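You operate a simulated robot arm through the tools that you are given. There is no shell and no other tool.

Carry out the task below with a simulated two-armed robot. There is one attempt and no reset: what you move stays moved.

## Task
Swap the blue footed rod in the green vise for the yellow one.
Fine: lock the swivel first; blue rod upright on the bench end; yellow rod clamped tight. Set down upright: blue footed rod.
Where things are to end (x, y in the base frame): blue footed rod within 60 mm of [820, -100].

The check looks at the end state, three seconds after you hand in, the way a careful person would. Anything else that was tipped, shoved, dropped, spilled or broken makes it a failure.

## Robot
Two 7-joint arms with three-finger grippers on one trunk that stands fixed in place. Base frame: the origin is at the foot of the trunk, x ahead of it, y to its left, z up; the work surface is at about z = 870. Units: mm, rad, N and s.
The left shoulder is at [70, 165, 1213], the right one opposite. With the tool pointing down near the work surface each hand reaches from about 360 to 880 mm from the base axis, measured 20 degrees to its own side. Payload 3.91 kg a hand.
The tool frame of a hand sits at the grasp point between the pads (the TCP): z along the fingers, y along the line on which they close. The tips reach 30 mm beyond it. The gripper opens to 116 mm; its body begins 73 mm behind the TCP.
Orientation is that of the tool frame in the base frame, as [roll, pitch, yaw] about the fixed x, y, z axes, in that order (R = Rz(yaw) Ry(pitch) Rx(roll)). With the fingers straight down and closing along the base's y, the tool's x points along the base's -x, its y along +y and its z along -z.

## Interface
- The arms move only by the tool drive_tool. It takes "left_steps", "right_steps" or both (then of equal length, played together; a hand with none holds still); each is a list of rows, each a list of 7 numbers: the shift along the base's x, y, z in mm, then the turn, a rotation vector about the base's x, y, z in rad, then the finger opening in mm, from 0 to 116. In form: [[dx, dy, dz, ax, ay, az, fingers], ...]. A call has 1 to 20 rows; each row shifts and turns the commanded pose from where the row before left it. A row lasts 0.2 s, in which the tool goes at most 50 mm and 0.15 rad; a call with a longer step from one row to the next is refused whole, and so is a gripper value outside its range. A pose out of reach is approached as far as the arm can. The call stops where the force on the tool passes 50 N (or 10 N more than at its start, if that is more) or the arm is blocked; 0.2 s more then pass. The fingers move at their own pace (about 153 mm/s each) and stop on an object; they squeeze with about 39 N. The grip force told is the motor's: it shows also when the fingers shut on nothing. Time passes only in rows, and 0.2 s behind the last, so rows that do not move let the fingers close. It gives the time, the measured TCP pose, the force on the tool (base axes), the opening and the grip force at its end, in the units of the frame above (readings bear some noise), with the torque about the TCP (base axes, N m) and any sound that the robot's microphone picked up.
- Cameras (640 x 400 px; columns grow to the right, rows downward): "scene" is now at [133.1, -56.4, 1534.1]; the picture's right is [-0.52, -0.86, 0.00], its down [-0.50, 0.30, -0.81] and it looks along [0.69, -0.42, -0.59] (base axes); focal length 343 px, centre (320, 200). "left" rides on the left gripper at [75, 17, -88] in its tool frame; the picture's right is [-0.22, 0.97, 0.00], its down [-0.70, -0.16, -0.70] and it looks along [-0.68, -0.16, 0.71] (tool axes); focal length 247 px, centre (320, 200). "right" rides on the right gripper at [52, 56, -88] in its tool frame; the picture's right is [-0.73, 0.68, 0.00], its down [-0.49, -0.52, -0.70] and it looks along [-0.48, -0.51, 0.71] (tool axes); focal length 247 px, centre (320, 200).
- get_image(camera): a new picture of that camera. No time passes.
- raise_lower(by): slides the trunk up (or, below 0, down) by that many mm; the arms and the scene camera ride with it, the base frame stays. It gives what a move gives, with no picture.
- head_to(pan, tilt): turns the head with the scene camera to pan (to the left, within 1.501 rad either way) and tilt (down, from -0.506 to 1.204), counted from straight ahead of the robot. It gives what a move gives.
- probe_pixels(camera, pixels): for up to 12 pixels [column, row] of the newest picture of that camera ("zoom" is the newest enlarged one), the place [x, y, z] in the base frame of the surface seen there, good to about 2 mm, but the place of the scene camera against the robot may be out by one fixed shift of up to 18 mm in any direction. No time passes.
- zoom(camera, box): a new picture of the part [left, top, right, bottom] of that camera's present view, enlarged. No time passes.
- finish_job(): hands the job in; it is judged then, once.

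Open the grippers and draw the arms clear of the work before you hand the job in, unless the task says otherwise.

The tools are called after "Call:" by a JSON object that holds its "fn" and its "kwargs". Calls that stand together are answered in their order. drive_tool: Moves the arms, as the interface text tells. Its arguments: {"type":"object","properties":{"left_steps":{"type":"array","items":{"type":"array","items":{"type":"number"}}},"right_steps":{"type":"array","items":{"type":"array","items":{"type":"number"}}}},"required":[]} The other tools are called the same way: raise_lower (by) moves the trunk up or down; head_to (pan, tilt) turns the head that bears the scene camera; get_image (camera) takes a picture; probe_pixels (camera, pixels) gives the place of the surface under pixels of a picture; zoom (camera, box) takes an enlarged picture of a part of a camera's view; finish_job () hands the job in.

At the start:

```text
time: 0.0
left_eef_pos: [581.9, -109.9, 1259.1]
left_tcp_rot: [-3.141, 0.0, 3.14]
left_force: [0.8, -0.7, 0.6]
left_moment: [-0.03, 0.03, 0.01]
left_finger_gap: 116.0
left_gripper_force: 0.0
right_eef_pos: [470.3, -532.1, 1273.2]
right_tcp_rot: [3.141, 0.001, -3.141]
right_force: [-0.2, 0.3, 0.2]
right_moment: [0.0, 0.02, -0.01]
right_finger_gap: 116.2
right_gripper_force: 0.0
trunk travel left (down, up): [-750.0, 90.0]
head pan, tilt (commanded): [-0.543, 0.628]
```

scene: 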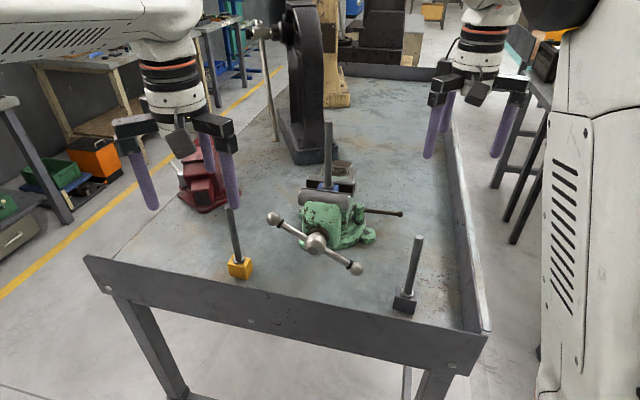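
right: 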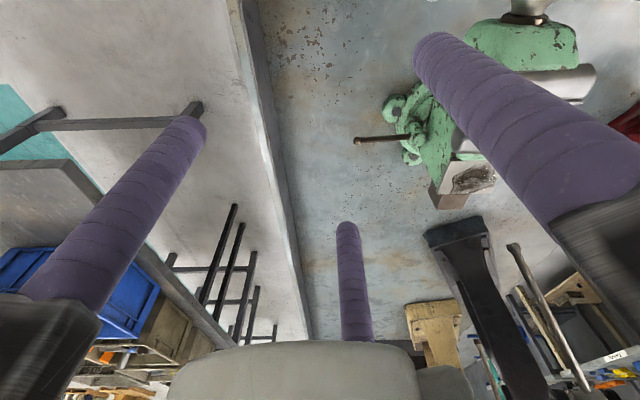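
left: 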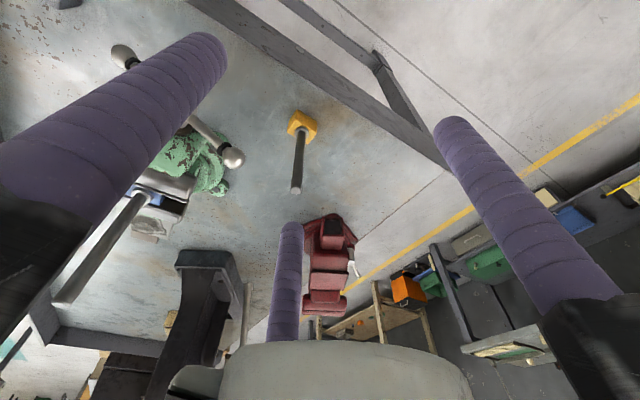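

The scene shows the green vise at about (335,215) with a rod clamped in it, a yellow-footed rod at (238,265) and a black-footed rod at (405,300). I'll zoom in on the vise and the rods to see the details.

Call:
{"fn": "zoom", "kwargs": {"camera": "scene", "box": [250, 110, 430, 290]}}

Call:
{"fn": "zoom", "kwargs": {"camera": "scene", "box": [160, 170, 480, 370]}}

```text
2.22 times, centred on (340, 200) of scene
```

zoom: 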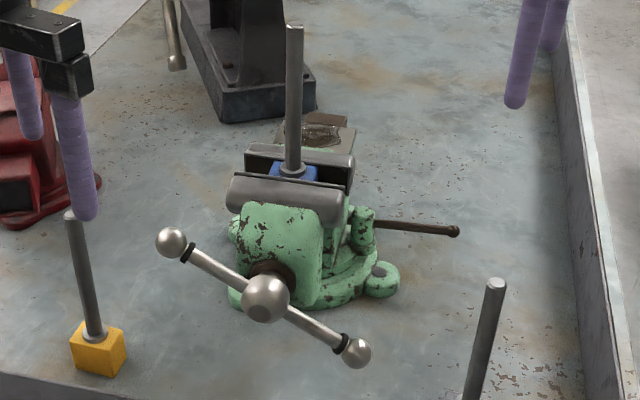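

```text
2.00 times, centred on (320, 270) of scene
```

zoom: 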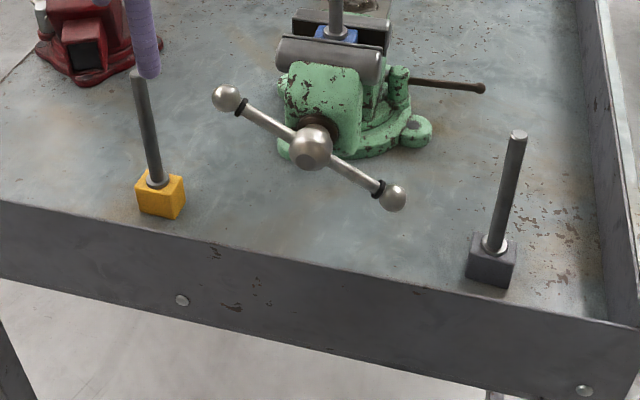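

Next I probe key points: the rod tops, feet, handle balls, swivel lever, jaws and bench edges.

Call:
{"fn": "get_image", "kwargs": {"camera": "scene"}}

Call:
{"fn": "probe_pixels", "kwargs": {"camera": "scene", "pixels": [[328, 124], [238, 266], [230, 210], [405, 303], [418, 238], [274, 219], [316, 243], [355, 268], [401, 213], [370, 210], [336, 187], [320, 207]]}}

Call:
{"fn": "probe_pixels", "kwargs": {"camera": "scene", "pixels": [[340, 168], [300, 255], [420, 260], [380, 160], [440, 300], [345, 195], [325, 180], [350, 184], [353, 212], [368, 236], [356, 225], [95, 262]]}}

```text
taken
```

scene: 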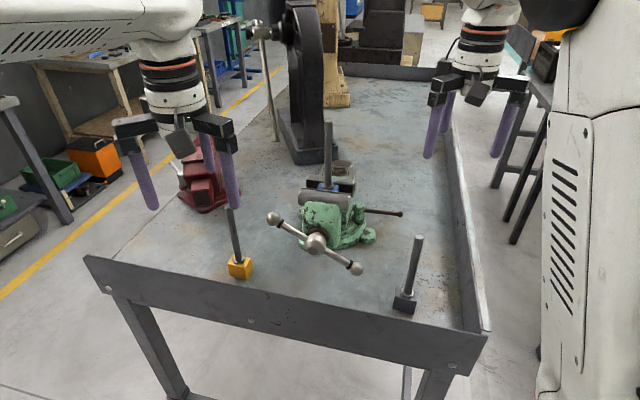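

```text
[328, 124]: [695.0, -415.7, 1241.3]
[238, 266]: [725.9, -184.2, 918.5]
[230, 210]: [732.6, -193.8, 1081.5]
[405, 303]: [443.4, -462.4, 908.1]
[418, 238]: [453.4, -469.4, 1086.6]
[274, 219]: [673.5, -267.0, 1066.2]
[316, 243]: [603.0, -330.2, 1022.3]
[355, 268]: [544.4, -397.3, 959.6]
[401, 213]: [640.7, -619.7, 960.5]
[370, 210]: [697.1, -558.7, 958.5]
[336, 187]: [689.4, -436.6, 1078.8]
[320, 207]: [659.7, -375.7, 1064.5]
```

```text
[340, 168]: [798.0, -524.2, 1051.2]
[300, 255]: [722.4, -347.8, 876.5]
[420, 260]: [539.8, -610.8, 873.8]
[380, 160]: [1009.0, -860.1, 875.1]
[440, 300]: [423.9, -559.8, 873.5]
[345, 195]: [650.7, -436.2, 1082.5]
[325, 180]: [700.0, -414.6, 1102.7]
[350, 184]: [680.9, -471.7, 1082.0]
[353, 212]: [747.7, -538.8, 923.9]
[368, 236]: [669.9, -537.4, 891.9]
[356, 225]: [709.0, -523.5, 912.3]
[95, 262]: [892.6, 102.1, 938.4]
```

The vise axis seems to run along about (0.7,-0.7) with the T-handle on the robot side and the swivel lever on the right at (640,-620,960). I look closer at the lever and vise from the wrist cameras.

Call:
{"fn": "zoom", "kwargs": {"camera": "right", "box": [330, 0, 640, 220]}}

Call:
{"fn": "zoom", "kwargs": {"camera": "left", "box": [40, 20, 340, 320]}}

Call:
{"fn": "zoom", "kwargs": {"camera": "scene", "box": [330, 170, 430, 260]}}

```text
1.82 times, centred on (485, 110) of right
```

zoom: 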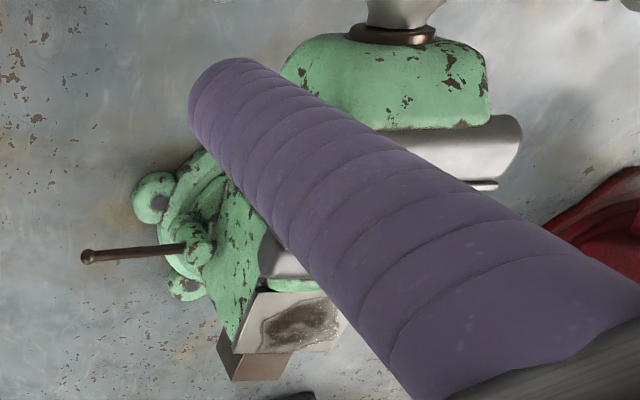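

```text
1.33 times, centred on (190, 170) of left
```

zoom: 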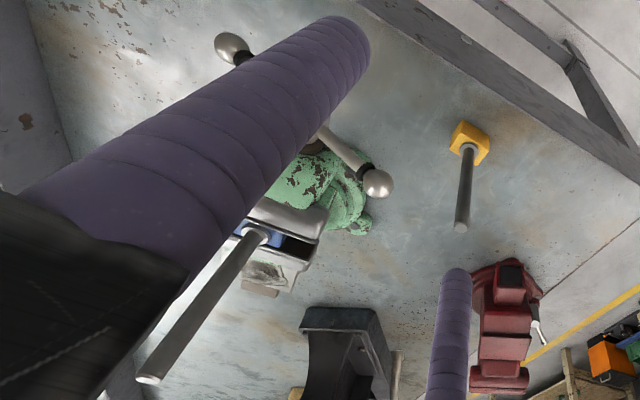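

```text
4.44 times, centred on (380, 215) of scene
```

zoom: 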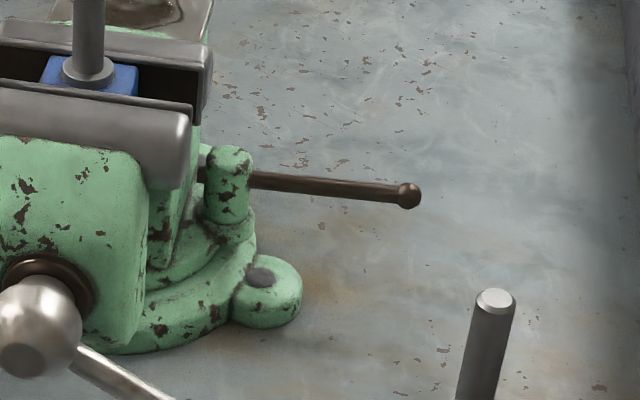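

The lever sticks out horizontally from a vertical boss at zoom (228,190). I probe the lever, boss and jaws in this zoom for exact geometry.

Call:
{"fn": "probe_pixels", "kwargs": {"camera": "zoom", "pixels": [[408, 195], [380, 191], [330, 185], [262, 180], [230, 155], [228, 190], [202, 175], [85, 72], [120, 75], [50, 72], [265, 275], [90, 30]]}}

Call:
{"fn": "zoom", "kwargs": {"camera": "scene", "box": [290, 165, 370, 215]}}

```text
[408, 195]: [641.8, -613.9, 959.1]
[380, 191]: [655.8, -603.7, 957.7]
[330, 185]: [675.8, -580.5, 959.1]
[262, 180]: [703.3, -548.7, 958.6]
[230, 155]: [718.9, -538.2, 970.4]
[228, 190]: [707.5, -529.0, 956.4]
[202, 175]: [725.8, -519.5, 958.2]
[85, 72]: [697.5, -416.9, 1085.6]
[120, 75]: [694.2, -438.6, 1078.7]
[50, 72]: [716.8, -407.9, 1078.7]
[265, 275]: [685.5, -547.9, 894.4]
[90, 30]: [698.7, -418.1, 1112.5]
```

```text
8.00 times, centred on (330, 190) of scene
```

zoom: 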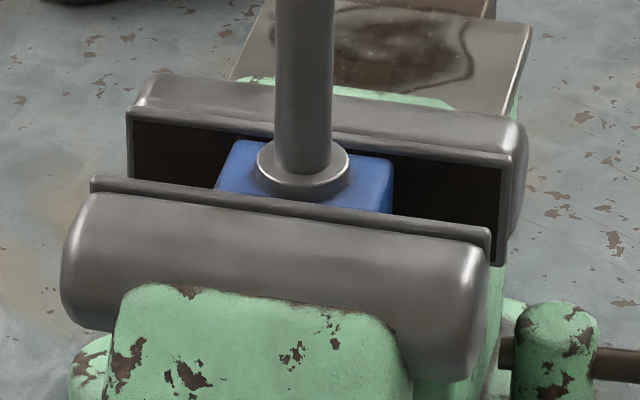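

The blue foot sits between the jaw plates with its top about flush. I probe the jaw edges and block corners.

Call:
{"fn": "probe_pixels", "kwargs": {"camera": "zoom", "pixels": [[130, 110], [510, 160], [92, 180], [490, 235], [250, 160], [380, 180], [250, 148], [382, 200], [305, 185], [280, 230], [470, 60], [300, 100]]}}

Call:
{"fn": "zoom", "kwargs": {"camera": "scene", "box": [210, 195, 270, 285]}}

```text
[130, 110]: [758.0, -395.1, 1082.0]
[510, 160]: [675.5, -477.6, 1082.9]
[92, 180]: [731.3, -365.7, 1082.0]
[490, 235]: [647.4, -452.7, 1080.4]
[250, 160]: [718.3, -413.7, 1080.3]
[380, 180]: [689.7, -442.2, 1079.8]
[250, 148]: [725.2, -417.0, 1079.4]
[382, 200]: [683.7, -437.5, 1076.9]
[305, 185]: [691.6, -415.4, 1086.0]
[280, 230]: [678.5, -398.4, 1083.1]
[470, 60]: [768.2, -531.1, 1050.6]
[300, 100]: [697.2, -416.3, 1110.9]
```

```text
4.44 times, centred on (240, 240) of scene
```

zoom: 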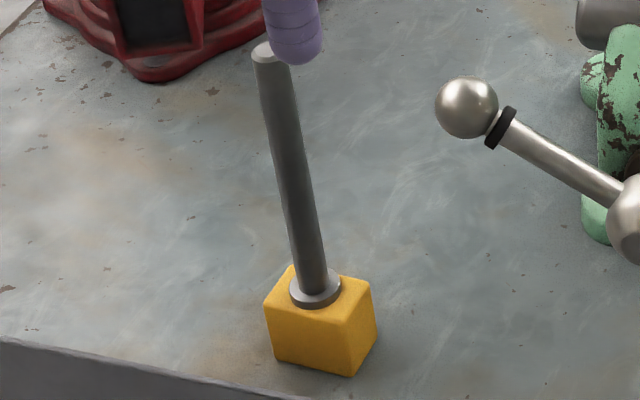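

I probe the yellow block's corners and rod to get its size and orientation.

Call:
{"fn": "probe_pixels", "kwargs": {"camera": "zoom", "pixels": [[268, 302], [352, 318], [370, 285], [292, 270], [278, 355], [348, 372], [374, 335], [312, 335], [315, 300], [310, 270], [270, 50], [290, 160]]}}

Call:
{"fn": "zoom", "kwargs": {"camera": "scene", "box": [370, 220, 450, 330]}}

```text
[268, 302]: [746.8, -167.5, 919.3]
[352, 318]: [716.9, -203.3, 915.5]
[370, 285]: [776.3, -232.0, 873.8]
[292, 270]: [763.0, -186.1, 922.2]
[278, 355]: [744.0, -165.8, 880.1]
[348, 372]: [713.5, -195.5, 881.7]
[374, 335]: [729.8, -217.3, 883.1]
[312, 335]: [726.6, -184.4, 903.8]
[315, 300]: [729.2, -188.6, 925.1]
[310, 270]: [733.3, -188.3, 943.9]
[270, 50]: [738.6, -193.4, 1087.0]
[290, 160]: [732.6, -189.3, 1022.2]
```

```text
3.64 times, centred on (410, 275) of scene
```

zoom: 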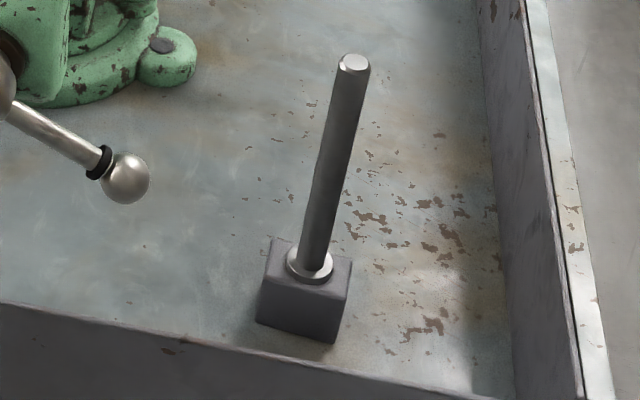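

The yellow block is about 44 mm square and aligned near 45°. To find the scene camera's offset I probe the same features from the wrist cameras (left: yellow rod top about (296,190), blue rod top about (65,298), left handle ball (232,157); right: lever ball (358,141)).

Call:
{"fn": "probe_pixels", "kwargs": {"camera": "left", "pixels": [[296, 190], [297, 165], [62, 299], [90, 270], [232, 157], [122, 55], [301, 121], [215, 100], [330, 235], [325, 300], [350, 225], [196, 263]]}}

Call:
{"fn": "probe_pixels", "kwargs": {"camera": "right", "pixels": [[358, 141], [390, 138], [428, 118], [405, 100], [330, 120], [470, 180], [450, 200], [530, 85], [590, 75], [520, 40], [600, 20], [250, 60]]}}

Call:
{"fn": "probe_pixels", "kwargs": {"camera": "scene", "pixels": [[200, 262], [180, 255], [200, 230], [160, 262], [195, 282], [150, 271], [190, 205], [215, 205], [180, 205], [320, 150], [290, 160], [240, 290]]}}

```text
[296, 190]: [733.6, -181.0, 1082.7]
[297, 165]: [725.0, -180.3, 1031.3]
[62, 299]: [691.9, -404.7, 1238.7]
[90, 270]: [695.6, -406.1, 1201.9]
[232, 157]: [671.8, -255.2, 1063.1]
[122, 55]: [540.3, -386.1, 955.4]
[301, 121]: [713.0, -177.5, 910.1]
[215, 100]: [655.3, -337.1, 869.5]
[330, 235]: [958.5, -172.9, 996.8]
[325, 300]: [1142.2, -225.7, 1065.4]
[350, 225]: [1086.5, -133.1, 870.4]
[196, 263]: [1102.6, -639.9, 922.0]
```

```text
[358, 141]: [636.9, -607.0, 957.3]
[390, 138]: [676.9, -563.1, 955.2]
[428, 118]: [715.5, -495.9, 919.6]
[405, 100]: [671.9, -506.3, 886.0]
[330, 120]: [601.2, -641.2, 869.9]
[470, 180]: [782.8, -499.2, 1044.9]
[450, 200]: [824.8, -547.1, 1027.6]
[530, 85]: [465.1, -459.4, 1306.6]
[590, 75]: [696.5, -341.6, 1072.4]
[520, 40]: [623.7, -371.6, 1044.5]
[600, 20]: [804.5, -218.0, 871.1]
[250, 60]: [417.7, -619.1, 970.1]
```

```text
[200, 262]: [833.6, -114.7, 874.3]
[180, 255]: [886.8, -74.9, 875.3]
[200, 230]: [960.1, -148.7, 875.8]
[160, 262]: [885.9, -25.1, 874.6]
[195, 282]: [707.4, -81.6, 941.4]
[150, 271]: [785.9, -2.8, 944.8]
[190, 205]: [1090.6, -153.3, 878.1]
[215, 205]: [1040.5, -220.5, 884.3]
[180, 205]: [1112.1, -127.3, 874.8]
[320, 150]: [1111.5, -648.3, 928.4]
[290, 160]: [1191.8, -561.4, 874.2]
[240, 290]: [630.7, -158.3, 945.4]
```

Comparing the wrist and scene probes, the scene camera reads about (+2.5, -11.5, +3.5) mm off, so I subtract that from scene values. Now I probe the finger positions of both hands to understand the gripper layout.

Call:
{"fn": "probe_pixels", "kwargs": {"camera": "left", "pixels": [[205, 50], [150, 110], [455, 130], [500, 200], [290, 232], [287, 300], [340, 370], [60, 200]]}}

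Call:
{"fn": "probe_pixels", "kwargs": {"camera": "right", "pixels": [[185, 135], [120, 200], [347, 235], [352, 300], [440, 50], [530, 120], [300, 370]]}}

Call:
{"fn": "zoom", "kwargs": {"camera": "scene", "box": [100, 30, 260, 230]}}

```text
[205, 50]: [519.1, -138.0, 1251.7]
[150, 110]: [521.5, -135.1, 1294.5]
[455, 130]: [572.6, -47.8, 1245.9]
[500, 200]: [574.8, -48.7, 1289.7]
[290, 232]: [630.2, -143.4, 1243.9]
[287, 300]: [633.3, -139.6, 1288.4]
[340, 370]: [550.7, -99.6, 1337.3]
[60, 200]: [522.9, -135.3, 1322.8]
```

```text
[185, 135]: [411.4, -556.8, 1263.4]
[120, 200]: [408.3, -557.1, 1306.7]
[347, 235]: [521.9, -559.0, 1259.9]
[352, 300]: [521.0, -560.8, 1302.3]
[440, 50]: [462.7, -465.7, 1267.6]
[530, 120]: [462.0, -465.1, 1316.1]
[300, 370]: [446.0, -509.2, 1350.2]
```

```text
2.00 times, centred on (180, 130) of scene
```

zoom: 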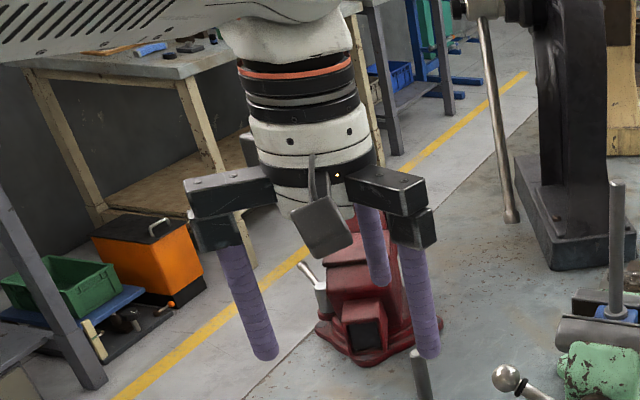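

The fingers form a three-jaw chuck (single finger at tool +y, pair at -y). I bring the right hand above the swivel lever, yawed +45° so the lever runs along the tool x, with the fingers partly open.

Call:
{"fn": "drive_tool", "kwargs": {"right_steps": [[23.3, -6.8, -14, 0, 0, 0.0982, 80], [23.3, -6.8, -14, 0, 0, 0.0982, 80], [23.3, -6.8, -14, 0, 0, 0.0982, 80], [23.3, -6.8, -14, 0, 0, 0.0982, 80], [23.3, -6.8, -14, 0, 0, 0.0982, 80], [23.3, -6.8, -14, 0, 0, 0.0982, 80], [23.3, -6.8, -14, 0, 0, 0.0982, 80], [23.0, -7.0, -14, 0, 0, 0.0982, 80], [0, 0, 0, 0, 0, 0, 80]]}}

Call:
{"fn": "get_image", "kwargs": {"camera": "right"}}

Call:
{"fn": "get_image", "kwargs": {"camera": "scene"}}

```text
time: 2.0
left_eef_pos: [580.4, -110.6, 1259.8]
left_tcp_rot: [3.142, 0.0, 3.141]
left_force: [-0.3, -0.2, 0.5]
left_moment: [-0.02, -0.03, 0.03]
left_finger_gap: 116.0
left_gripper_force: 0.0
right_eef_pos: [657.6, -586.6, 1162.1]
right_tcp_rot: [-3.139, 0.001, -2.356]
right_force: [0.0, -0.4, 1.1]
right_moment: [-0.03, -0.02, -0.02]
right_finger_gap: 80.0
right_gripper_force: 0.0
trunk travel left (down, up): [-750.0, 90.0]
head pan, tilt (commanded): [-0.543, 0.628]
```

```text
taken
```

right: 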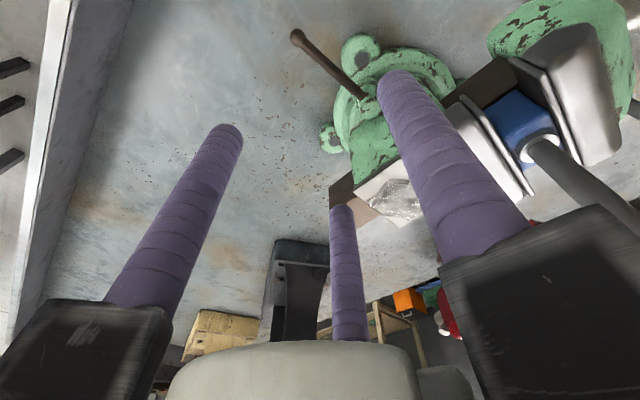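

```text
taken
```

scene: 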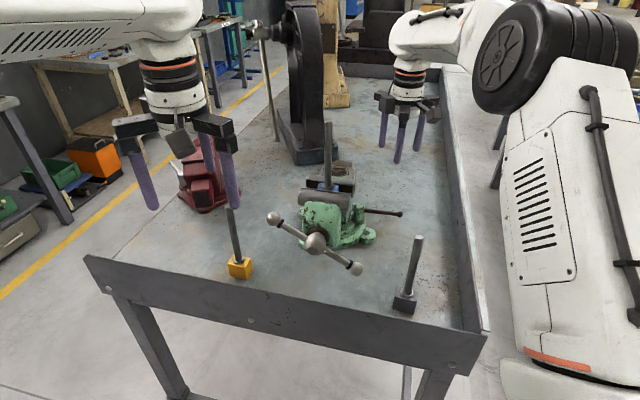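

The right hand is above the lever; in its camera the lever ball is at (298,37) and the boss near (365,103). I probe these and zoom on the boss and jaws.

Call:
{"fn": "probe_pixels", "kwargs": {"camera": "right", "pixels": [[298, 37], [318, 57], [340, 79], [355, 93], [368, 104], [362, 55], [527, 115], [543, 145], [497, 75], [470, 110], [560, 80], [480, 160]]}}

Call:
{"fn": "zoom", "kwargs": {"camera": "right", "box": [280, 10, 440, 150]}}

Call:
{"fn": "zoom", "kwargs": {"camera": "right", "box": [420, 20, 640, 220]}}

```text
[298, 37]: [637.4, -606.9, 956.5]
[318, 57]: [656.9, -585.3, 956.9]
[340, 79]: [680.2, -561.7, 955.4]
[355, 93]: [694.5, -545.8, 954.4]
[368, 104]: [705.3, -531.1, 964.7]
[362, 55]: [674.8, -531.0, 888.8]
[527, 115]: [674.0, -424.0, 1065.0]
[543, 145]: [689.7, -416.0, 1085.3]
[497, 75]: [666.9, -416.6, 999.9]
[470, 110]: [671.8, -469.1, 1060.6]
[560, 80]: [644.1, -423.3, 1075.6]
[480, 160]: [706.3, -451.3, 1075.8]
```

```text
2.86 times, centred on (360, 80) of right
```

zoom: 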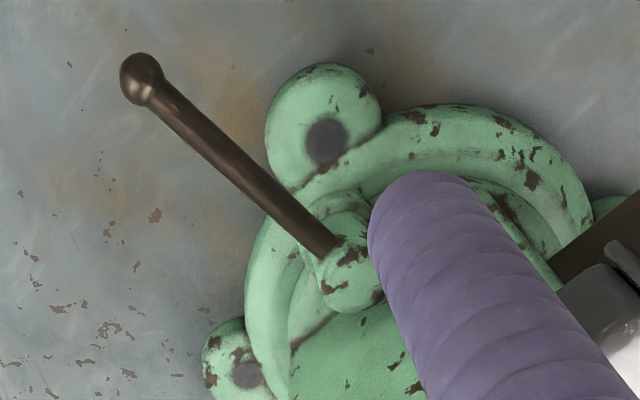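

```text
2.00 times, centred on (530, 120) of right
```

zoom: 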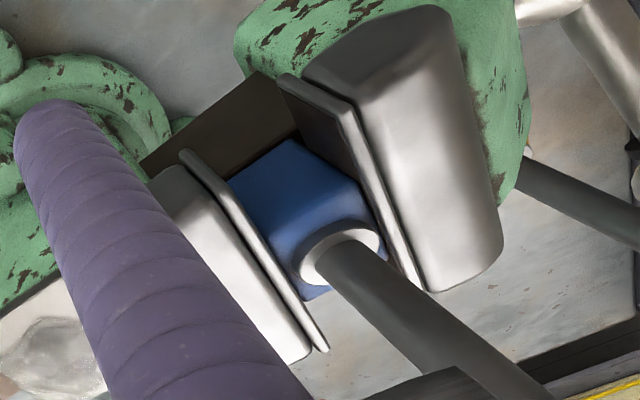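

The lever's centreline passes right under the TCP at z≈952, and the block sits above a slide bar at z≈1000, so it will need holding when loosened. I descend straight to z≈965 with the lever between the fingers.

Call:
{"fn": "drive_tool", "kwargs": {"right_steps": [[-1, 0, -40, 0, 0, 0, 80], [0, 0, -40, 0, 0, 0, 80], [0, 0, -40, 0, 0, 0, 80], [0, 0, -40, 0, 0, 0, 80], [0, 0, -37, 0, 0, 0, 80], [0, 0, 0, 0, 0, 0, 80]]}}

Call:
{"fn": "get_image", "kwargs": {"camera": "right"}}

Call:
{"fn": "zoom", "kwargs": {"camera": "scene", "box": [300, 120, 460, 280]}}

```text
time: 3.4
left_eef_pos: [581.1, -110.3, 1257.7]
left_tcp_rot: [-3.142, -0.002, -3.141]
left_force: [0.4, -0.2, -0.2]
left_moment: [0.0, -0.03, -0.02]
left_finger_gap: 116.3
left_gripper_force: 0.1
right_eef_pos: [656.2, -586.4, 962.1]
right_tcp_rot: [-3.138, 0.0, -2.356]
right_force: [-0.5, 0.6, 0.8]
right_moment: [-0.01, 0.01, -0.01]
right_finger_gap: 80.2
right_gripper_force: 0.0
trunk travel left (down, up): [-750.0, 90.0]
head pan, tilt (commanded): [-0.543, 0.628]
```

```text
taken
```

right: 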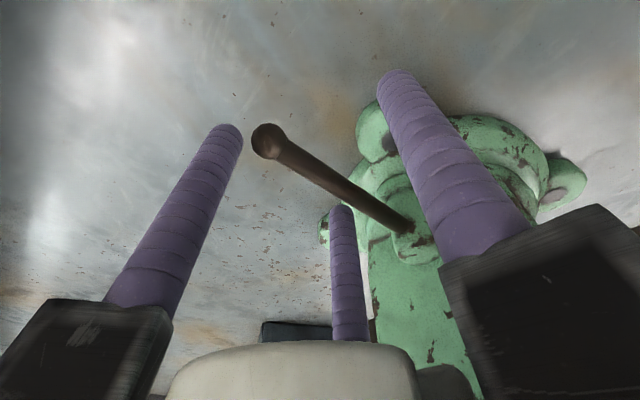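

```text
2.50 times, centred on (380, 200) of scene
```

zoom: 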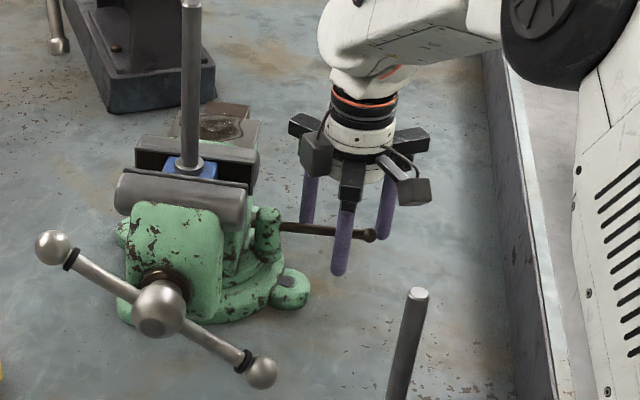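

The lever sits between the single finger and the pair with no contact force. I narrow the fingers to 30 mm around it and push gently clockwise (seen from above) for 15°, watching the force.

Call:
{"fn": "drive_tool", "kwargs": {"right_steps": [[0, 0, 0, 0, 0, 0, 30], [0, 0, 0, 0, 0, 0, 30], [-4.98, 5.43, 0, 0, 0, -0.0873, 30], [-4.49, 5.85, 0, 0, 0, -0.0873, 30], [-3.96, 6.22, 0, 0, 0, -0.0873, 30]]}}

Call:
{"fn": "zoom", "kwargs": {"camera": "scene", "box": [300, 120, 460, 280]}}

Call:
{"fn": "get_image", "kwargs": {"camera": "right"}}

```text
time: 4.6
left_eef_pos: [581.6, -110.7, 1258.5]
left_tcp_rot: [-3.14, 0.001, -3.14]
left_force: [-0.6, 0.3, 0.3]
left_moment: [0.04, 0.0, 0.02]
left_finger_gap: 116.1
left_gripper_force: 0.0
right_eef_pos: [643.2, -570.7, 963.8]
right_tcp_rot: [3.14, 0.002, -2.618]
right_force: [2.0, -0.6, -1.6]
right_moment: [0.01, -0.09, 0.05]
right_finger_gap: 30.0
right_gripper_force: 0.0
trunk travel left (down, up): [-750.0, 90.0]
head pan, tilt (commanded): [-0.543, 0.628]
```

```text
2.50 times, centred on (380, 200) of scene
```

zoom: 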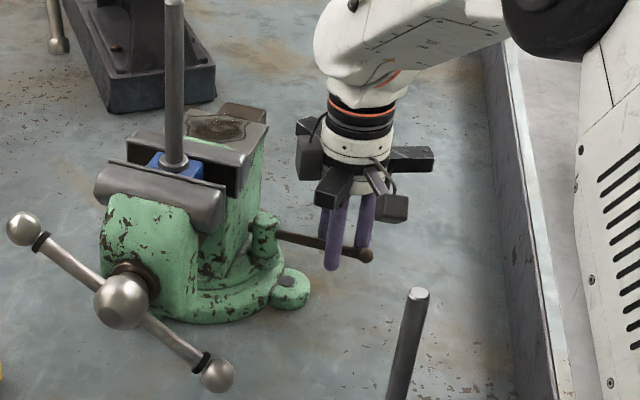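

```text
taken
```

right: 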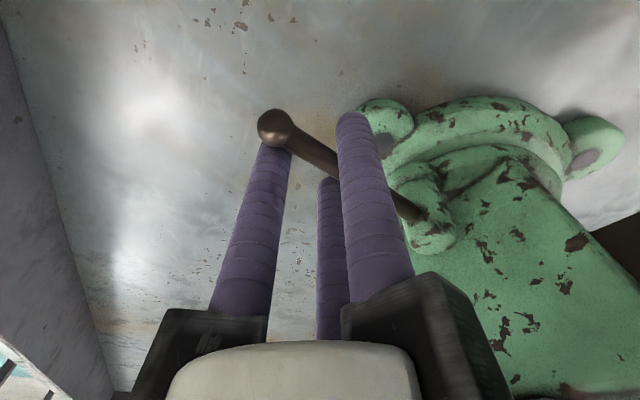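

The vise itself swivelled (the jaws and handle moved) instead of the lever just turning, with only ~2 N. I measure how much the body and the lever each rotated.

Call:
{"fn": "get_image", "kwargs": {"camera": "scene"}}

Call:
{"fn": "zoom", "kwargs": {"camera": "scene", "box": [310, 140, 410, 240]}}

```text
taken
```

scene: 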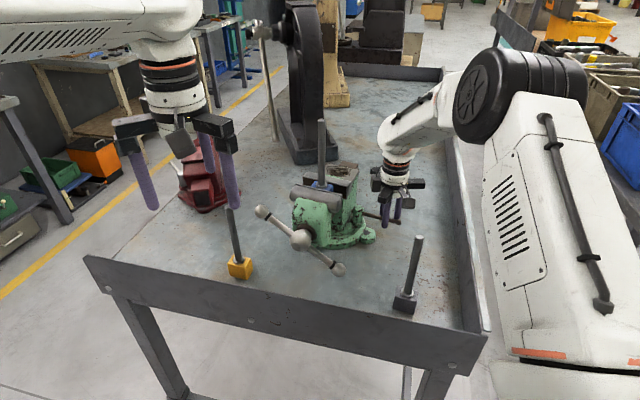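

```text
4.00 times, centred on (360, 190) of scene
```

zoom: 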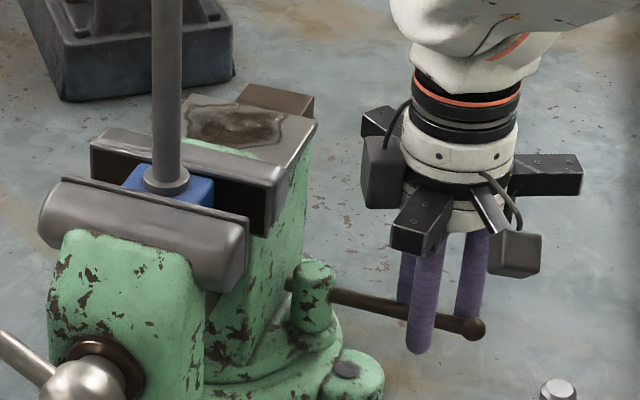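

Call:
{"fn": "probe_pixels", "kwargs": {"camera": "zoom", "pixels": [[93, 148], [283, 182], [60, 180], [246, 222], [470, 326], [350, 297], [315, 270], [292, 283], [370, 302], [300, 130], [190, 100], [172, 80]]}}

Call:
{"fn": "probe_pixels", "kwargs": {"camera": "right", "pixels": [[272, 127], [320, 160], [400, 205], [425, 215], [435, 230]]}}

```text
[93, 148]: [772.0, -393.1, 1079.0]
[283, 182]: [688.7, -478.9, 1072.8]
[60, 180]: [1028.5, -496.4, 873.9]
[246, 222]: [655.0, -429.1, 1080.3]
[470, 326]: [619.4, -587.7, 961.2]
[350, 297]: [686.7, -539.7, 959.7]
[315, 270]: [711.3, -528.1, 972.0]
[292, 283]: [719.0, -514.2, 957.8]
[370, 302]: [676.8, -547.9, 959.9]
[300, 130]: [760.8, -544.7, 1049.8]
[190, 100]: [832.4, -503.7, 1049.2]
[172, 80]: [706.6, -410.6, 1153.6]
```

```text
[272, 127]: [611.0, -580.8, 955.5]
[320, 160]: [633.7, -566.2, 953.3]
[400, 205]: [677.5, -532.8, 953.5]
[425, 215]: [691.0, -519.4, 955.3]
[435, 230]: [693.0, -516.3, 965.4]
```

Call:
{"fn": "probe_pixels", "kwargs": {"camera": "scene", "pixels": [[262, 212], [301, 240], [338, 269], [322, 124], [322, 160], [369, 237], [355, 208], [292, 192], [345, 166], [238, 266]]}}

Call:
{"fn": "zoom", "kwargs": {"camera": "scene", "box": [280, 155, 360, 215]}}

```text
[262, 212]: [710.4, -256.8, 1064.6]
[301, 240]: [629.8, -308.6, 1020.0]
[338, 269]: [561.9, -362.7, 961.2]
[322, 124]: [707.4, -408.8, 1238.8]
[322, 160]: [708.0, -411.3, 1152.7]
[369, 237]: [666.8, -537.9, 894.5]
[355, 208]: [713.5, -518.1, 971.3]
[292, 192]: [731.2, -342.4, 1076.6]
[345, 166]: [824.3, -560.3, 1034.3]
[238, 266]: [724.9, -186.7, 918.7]
```

```text
6.67 times, centred on (320, 185) of scene
```

zoom: 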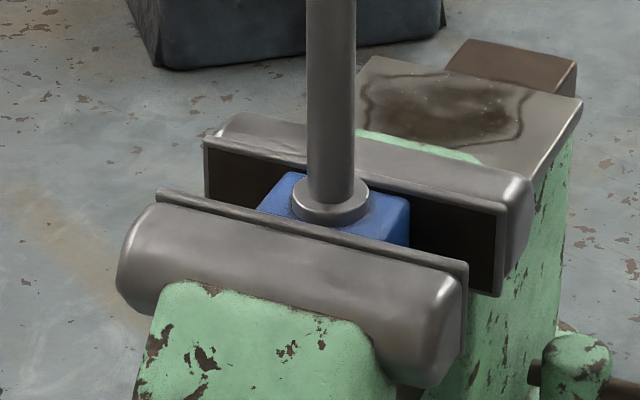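

The bar direction went from 45° to 35.5° and the lever rotated the same amount, so the whole vise swung about 10° on its free swivel without the lever moving relative to it. I try the other direction: push the lever back counterclockwise, which also brings the vise back.

Call:
{"fn": "drive_tool", "kwargs": {"right_steps": [[3.96, -6.22, 0, 0, 0, 0.0873, 30], [4.49, -5.85, 0, 0, 0, 0.0873, 30], [4.98, -5.43, 0, 0, 0, 0.0873, 30], [4.5, -4.5, 0, 0, 0, 0.0, 30]]}}

Call:
{"fn": "zoom", "kwargs": {"camera": "scene", "box": [260, 130, 420, 290]}}

Call:
{"fn": "get_image", "kwargs": {"camera": "scene"}}

Call:
{"fn": "get_image", "kwargs": {"camera": "right"}}

```text
time: 5.6
left_eef_pos: [581.8, -110.2, 1259.8]
left_tcp_rot: [-3.141, 0.001, 3.142]
left_force: [0.2, -0.1, 0.5]
left_moment: [-0.02, 0.04, 0.02]
left_finger_gap: 116.0
left_gripper_force: 0.1
right_eef_pos: [659.1, -591.7, 964.7]
right_tcp_rot: [-3.14, 0.001, -2.352]
right_force: [-1.7, 2.2, -0.3]
right_moment: [0.01, 0.05, -0.01]
right_finger_gap: 31.2
right_gripper_force: 1.1
trunk travel left (down, up): [-750.0, 90.0]
head pan, tilt (commanded): [-0.543, 0.628]
```

```text
2.50 times, centred on (340, 210) of scene
```

zoom: 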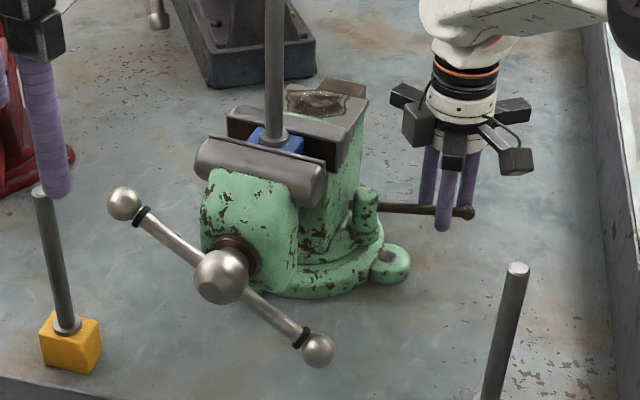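

```text
taken
```

scene: 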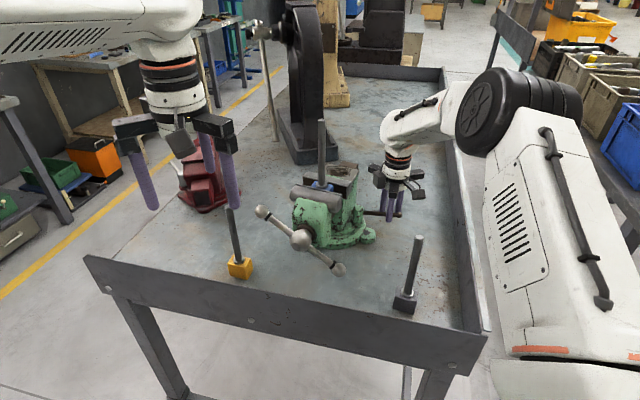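

```text
taken
```

right: 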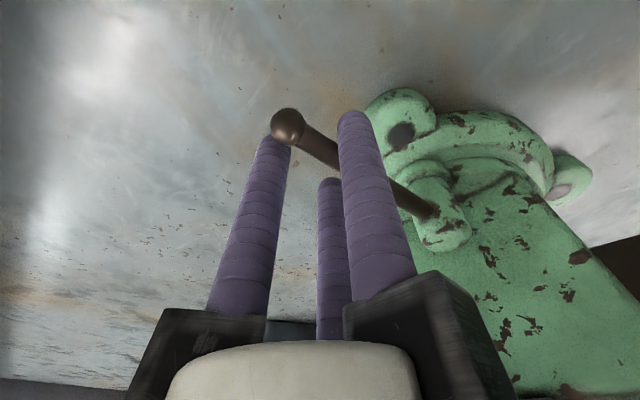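

The lever now points differently relative to the vise while the body stayed put, so counterclockwise is the direction in which the lever turns (it was at its stop the other way). Before locking I want to swing the vise back to its original 45°; I open the right fingers, lift clear and measure.

Call:
{"fn": "drive_tool", "kwargs": {"right_steps": [[-3, 3, 0, 0, 0, 0, 80], [0, 0, 0, 0, 0, 0, 80], [0, 0, 40, 0, 0, 0, 80], [0, 0, 50, 0, 0, 0, 80], [10, -10, 50, 0, 0, 0, 80], [20, -20, 40, 0, 0, 0, 80], [20, -20, 0, 0, 0, 0, 80]]}}

Call:
{"fn": "get_image", "kwargs": {"camera": "scene"}}

Call:
{"fn": "zoom", "kwargs": {"camera": "scene", "box": [290, 150, 410, 250]}}

Call:
{"fn": "get_image", "kwargs": {"camera": "right"}}

```text
refused: row 5 steps farther than a row can; nothing moved
```

```text
taken
```

scene: 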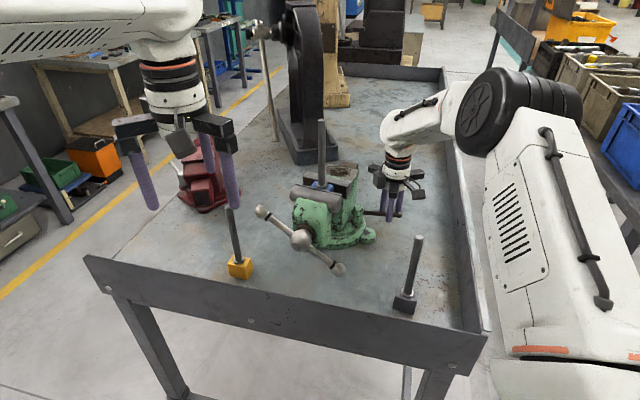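

```text
4.00 times, centred on (350, 200) of scene
```

zoom: 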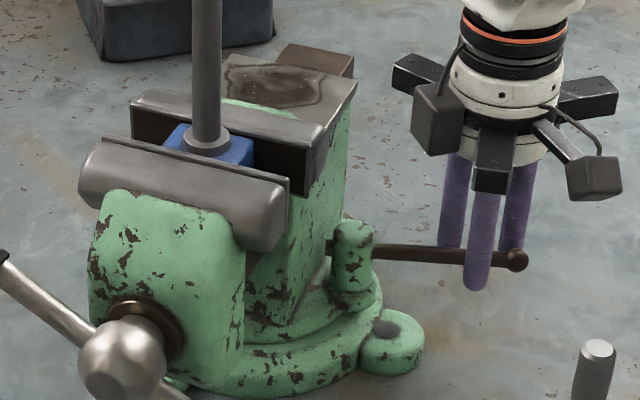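

```text
taken
```

right: 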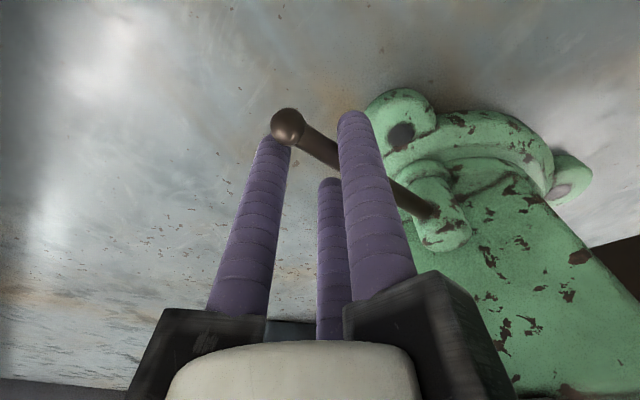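

That call was refused because one row exceeded 50 mm. I repeat the lift with shorter rows.

Call:
{"fn": "drive_tool", "kwargs": {"right_steps": [[-3, 3, 0, 0, 0, 0, 80], [0, 0, 0, 0, 0, 0, 80], [0, 0, 40, 0, 0, 0, 80], [0, 0, 45, 0, 0, 0, 80], [10, -10, 40, 0, 0, 0, 80], [20, -20, 35, 0, 0, 0, 80], [25, -25, 0, 0, 0, 0, 80]]}}

Call:
{"fn": "get_image", "kwargs": {"camera": "scene"}}

Call:
{"fn": "zoom", "kwargs": {"camera": "scene", "box": [290, 150, 410, 250]}}

Call:
{"fn": "get_image", "kwargs": {"camera": "right"}}

```text
time: 7.4
left_eef_pos: [580.1, -112.8, 1259.3]
left_tcp_rot: [3.141, 0.001, -3.141]
left_force: [0.2, -0.9, 0.0]
left_moment: [0.03, -0.02, 0.03]
left_finger_gap: 116.1
left_gripper_force: 0.2
right_eef_pos: [698.2, -634.6, 1097.8]
right_tcp_rot: [3.079, -0.014, -2.339]
right_force: [-0.8, -0.6, -0.7]
right_moment: [0.05, -0.02, 0.0]
right_finger_gap: 80.0
right_gripper_force: 0.0
right hand out of reach, approached as far as the arm can: row 7
trunk travel left (down, up): [-750.0, 90.0]
head pan, tilt (commanded): [-0.543, 0.628]
stopped in row 7 (right hand): the arm was blocked; the commanded pose is now the measured one
```

```text
taken
```

scene: 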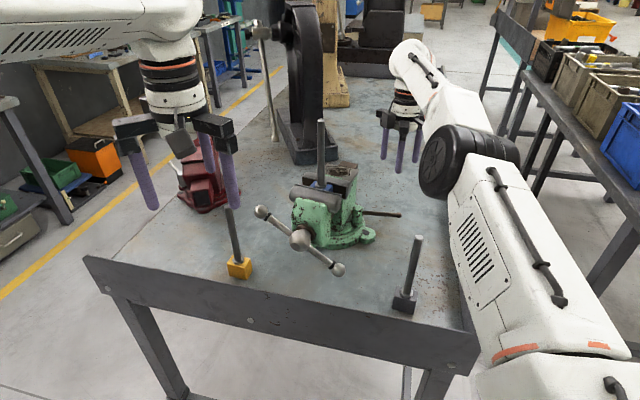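

```text
4.00 times, centred on (350, 200) of scene
```

zoom: 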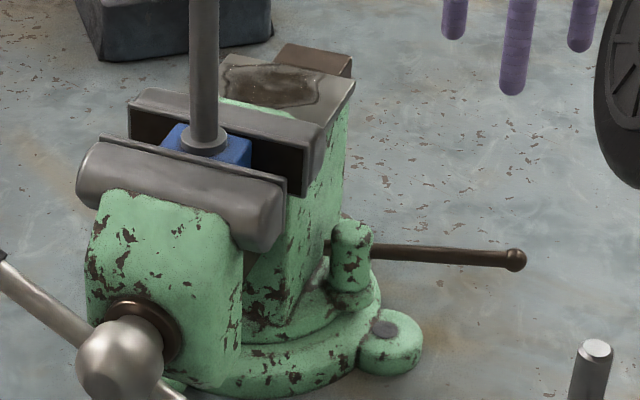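

```text
taken
```

right: 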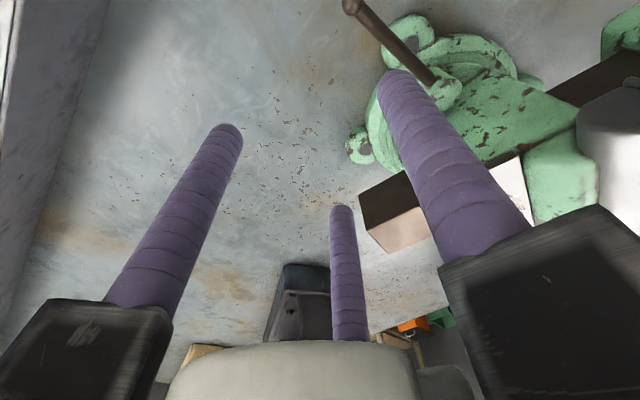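

The right arm hit its reach limit there, so the left hand must swing the vise back. I bring the right hand back above the lever, and turn the left hand horizontal (fingers along the vise axis, tool x along the handle bar) to a pre-grasp 80 mm short of the bar's left half.

Call:
{"fn": "drive_tool", "kwargs": {"left_steps": [[2, -5, -10, -0.0926, -0.0926, 0, 60], [5, -7.5, -19, -0.0926, -0.0926, 0, 60], [5, -7.5, -19, -0.0926, -0.0926, 0, 60], [5, -7.5, -19, -0.0926, -0.0926, 0, 60], [5, -7.5, -19, -0.0926, -0.0926, 0, 60], [5, -7.5, -19, -0.0926, -0.0926, 0, 60], [5, -7.5, -19, -0.0926, -0.0926, 0, 60], [5, -7.5, -19, -0.0926, -0.0926, 0, 60], [5, -7.5, -19, -0.0926, -0.0926, 0, 60], [5, -7.5, -19, -0.0926, -0.0926, 0, 60], [5, -7.5, -19, -0.0926, -0.0926, 0, 60], [5, -7.5, -15, -0.0926, -0.0926, 0, 60], [0, 0, 0, 0, 0, -0.085, 60], [0, 0, 0, 0, 0, -0.085, 60], [0, 0, 0, -0.076, 0.107, 0, 60], [0, 0, 0, -0.076, 0.107, 0, 60]], "right_steps": [[-10, 10, 2, -0.033, -0.055, -0.017, 80], [-10, 10, 0, 0, 0, 0, 80], [-10, 10, 0, 0, 0, 0, 80], [-10, 10, 0, 0, 0, 0, 80], [-2, 4, 0, 0, 0, 0, 80], [0, 0, 0, 0, 0, 0, 80], [0, 0, 0, 0, 0, 0, 80], [0, 0, 0, 0, 0, 0, 80], [0, 0, 0, 0, 0, 0, 80], [0, 0, 0, 0, 0, 0, 80], [0, 0, 0, 0, 0, 0, 80], [0, 0, 0, 0, 0, 0, 80], [0, 0, 0, 0, 0, 0, 80], [0, 0, 0, 0, 0, 0, 80], [0, 0, 0, 0, 0, 0, 80], [0, 0, 0, 0, 0, 0, 80]]}}

Call:
{"fn": "get_image", "kwargs": {"camera": "scene"}}

Call:
{"fn": "get_image", "kwargs": {"camera": "left"}}

Call:
{"fn": "get_image", "kwargs": {"camera": "right"}}

```text
time: 10.8
left_eef_pos: [639.4, -197.6, 1044.4]
left_tcp_rot: [-1.565, 0.521, -2.524]
left_force: [-0.7, -0.1, -0.8]
left_moment: [-0.01, -0.01, 0.02]
left_finger_gap: 60.1
left_gripper_force: 0.1
right_eef_pos: [655.8, -590.0, 1099.6]
right_tcp_rot: [-3.139, 0.003, -2.355]
right_force: [-0.3, 1.2, -1.0]
right_moment: [0.02, 0.02, -0.02]
right_finger_gap: 79.9
right_gripper_force: 0.1
trunk travel left (down, up): [-750.0, 90.0]
head pan, tilt (commanded): [-0.543, 0.628]
```

```text
taken
```

scene: 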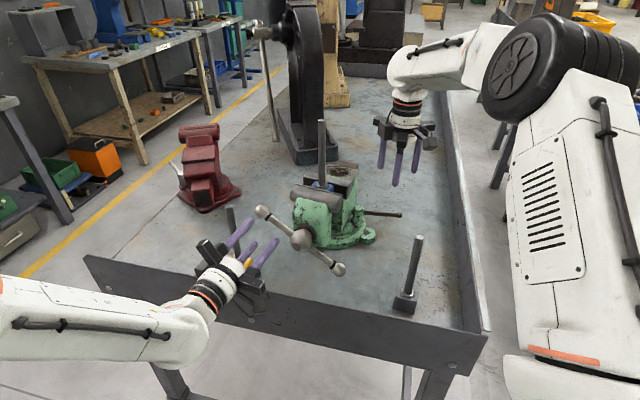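

```text
taken
```

left: 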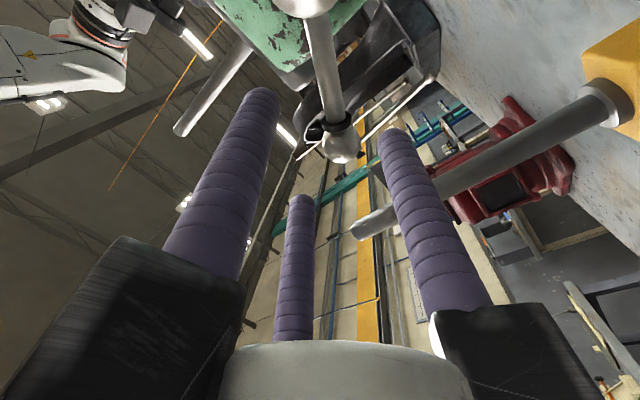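

```text
taken
```

right: 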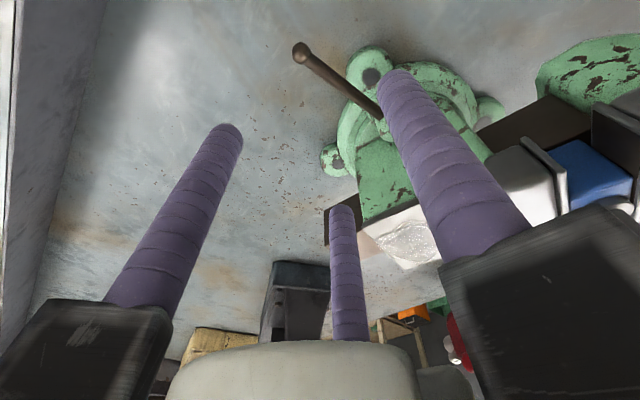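

The left hand is horizontal in front of the handle; its camera shows the left ball at (340,143), bar up to the hub at (303,5), and the yellow rod to the right of the fingers. I probe these for exact positions.

Call:
{"fn": "probe_pixels", "kwargs": {"camera": "left", "pixels": [[340, 140], [328, 80], [318, 40], [303, 5], [375, 225], [500, 148], [590, 100], [600, 60], [412, 150], [270, 110], [296, 210]]}}

Call:
{"fn": "probe_pixels", "kwargs": {"camera": "right", "pixels": [[300, 52], [330, 75], [360, 97], [375, 108], [540, 150], [600, 110], [585, 160], [410, 230]]}}

Call:
{"fn": "zoom", "kwargs": {"camera": "scene", "box": [180, 170, 380, 310]}}

```text
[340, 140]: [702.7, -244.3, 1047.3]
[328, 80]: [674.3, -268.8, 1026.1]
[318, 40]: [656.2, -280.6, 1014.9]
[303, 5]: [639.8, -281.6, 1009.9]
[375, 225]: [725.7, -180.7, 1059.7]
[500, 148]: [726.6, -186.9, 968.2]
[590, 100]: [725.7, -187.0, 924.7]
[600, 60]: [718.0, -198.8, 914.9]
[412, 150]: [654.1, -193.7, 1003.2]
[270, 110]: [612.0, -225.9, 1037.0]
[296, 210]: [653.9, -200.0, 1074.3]
```

```text
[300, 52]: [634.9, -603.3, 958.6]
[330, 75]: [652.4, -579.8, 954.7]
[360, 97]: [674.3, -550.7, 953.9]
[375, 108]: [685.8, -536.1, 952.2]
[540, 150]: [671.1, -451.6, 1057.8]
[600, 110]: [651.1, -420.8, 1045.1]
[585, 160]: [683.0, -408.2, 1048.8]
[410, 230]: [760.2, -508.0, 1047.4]
```

```text
2.86 times, centred on (280, 240) of scene
```

zoom: 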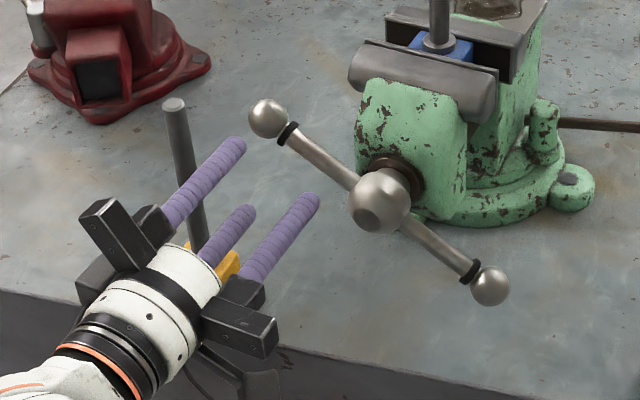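

The bar grip point is near (686,-271,1034). I advance the left hand along the vise axis so the bar lies between the fingers, opened to 70 mm, without gripping yet.

Call:
{"fn": "drive_tool", "kwargs": {"left_steps": [[0, 0, 0, 0, 0, 0, 70], [9.9, -17.3, -1.5, 0, 0, 0, 70], [9.9, -17.3, -1.5, 0, 0, 0, 70], [9.9, -17.3, -1.5, 0, 0, 0, 70], [9.9, -17.2, -1.4, 0, 0, 0, 70], [0, 0, 0, 0, 0, 0, 70]]}}

Call:
{"fn": "get_image", "kwargs": {"camera": "left"}}

Call:
{"fn": "zoom", "kwargs": {"camera": "scene", "box": [180, 150, 380, 310]}}

```text
time: 12.2
left_eef_pos: [677.8, -265.3, 1037.0]
left_tcp_rot: [-1.567, 0.522, -2.523]
left_force: [0.1, 0.5, 0.5]
left_moment: [0.01, 0.03, -0.02]
left_finger_gap: 69.6
left_gripper_force: 0.1
right_eef_pos: [655.1, -588.7, 1099.5]
right_tcp_rot: [-3.14, 0.0, -2.356]
right_force: [0.2, -0.6, 0.8]
right_moment: [-0.01, 0.02, 0.0]
right_finger_gap: 79.8
right_gripper_force: 0.1
trunk travel left (down, up): [-750.0, 90.0]
head pan, tilt (commanded): [-0.543, 0.628]
```

```text
taken
```

left: 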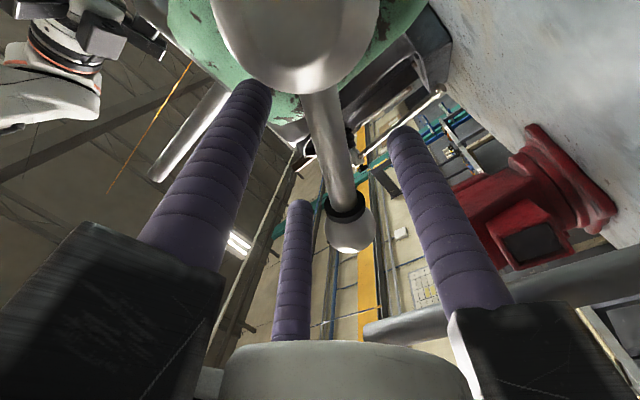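

```text
2.50 times, centred on (280, 230) of scene
```

zoom: 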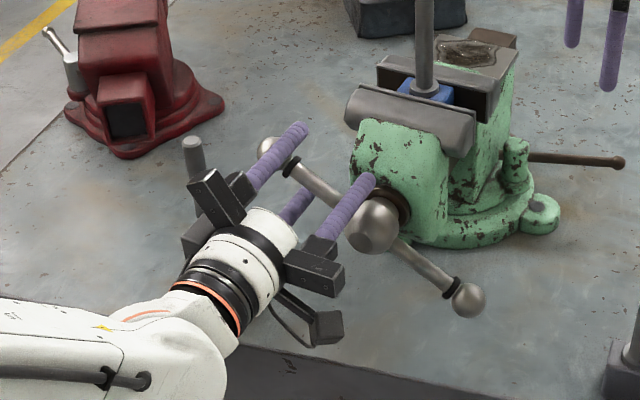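

The bar lies between the single finger and the pair, with no contact. I close the left fingers to grip the bar.

Call:
{"fn": "drive_tool", "kwargs": {"left_steps": [[0, 0, 0, 0, 0, 0, 40], [0, 0, 0, 0, 0, 0, 15], [0, 0, 0, 0, 0, 0, 15], [0, 0, 0, 0, 0, 0, 15]]}}

Call:
{"fn": "get_image", "kwargs": {"camera": "left"}}

Call:
{"fn": "get_image", "kwargs": {"camera": "scene"}}

```text
time: 13.2
left_eef_pos: [678.0, -265.6, 1035.9]
left_tcp_rot: [-1.57, 0.523, -2.526]
left_force: [-2.5, 3.8, -13.1]
left_moment: [0.11, -0.01, 0.09]
left_finger_gap: 24.7
left_gripper_force: 44.8
right_eef_pos: [656.1, -589.2, 1099.1]
right_tcp_rot: [-3.141, 0.003, -2.356]
right_force: [0.0, 0.2, 0.1]
right_moment: [0.01, 0.02, 0.0]
right_finger_gap: 79.9
right_gripper_force: 0.1
trunk travel left (down, up): [-750.0, 90.0]
head pan, tilt (commanded): [-0.543, 0.628]
```

```text
taken
```

left: 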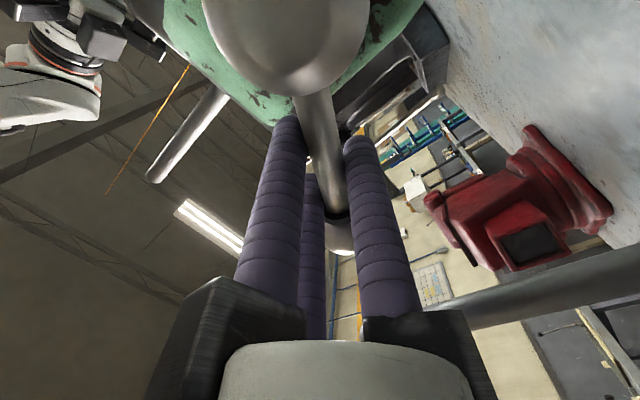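

```text
taken
```

scene: 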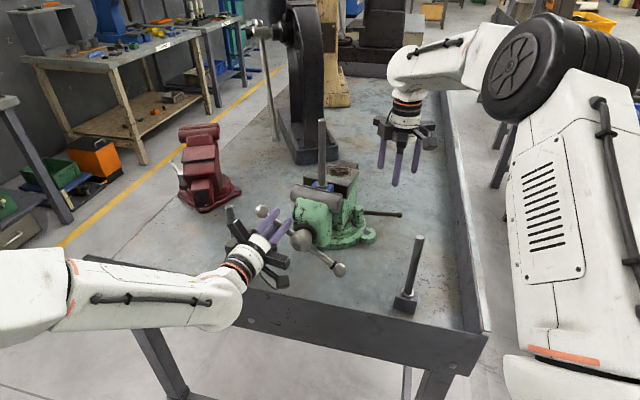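

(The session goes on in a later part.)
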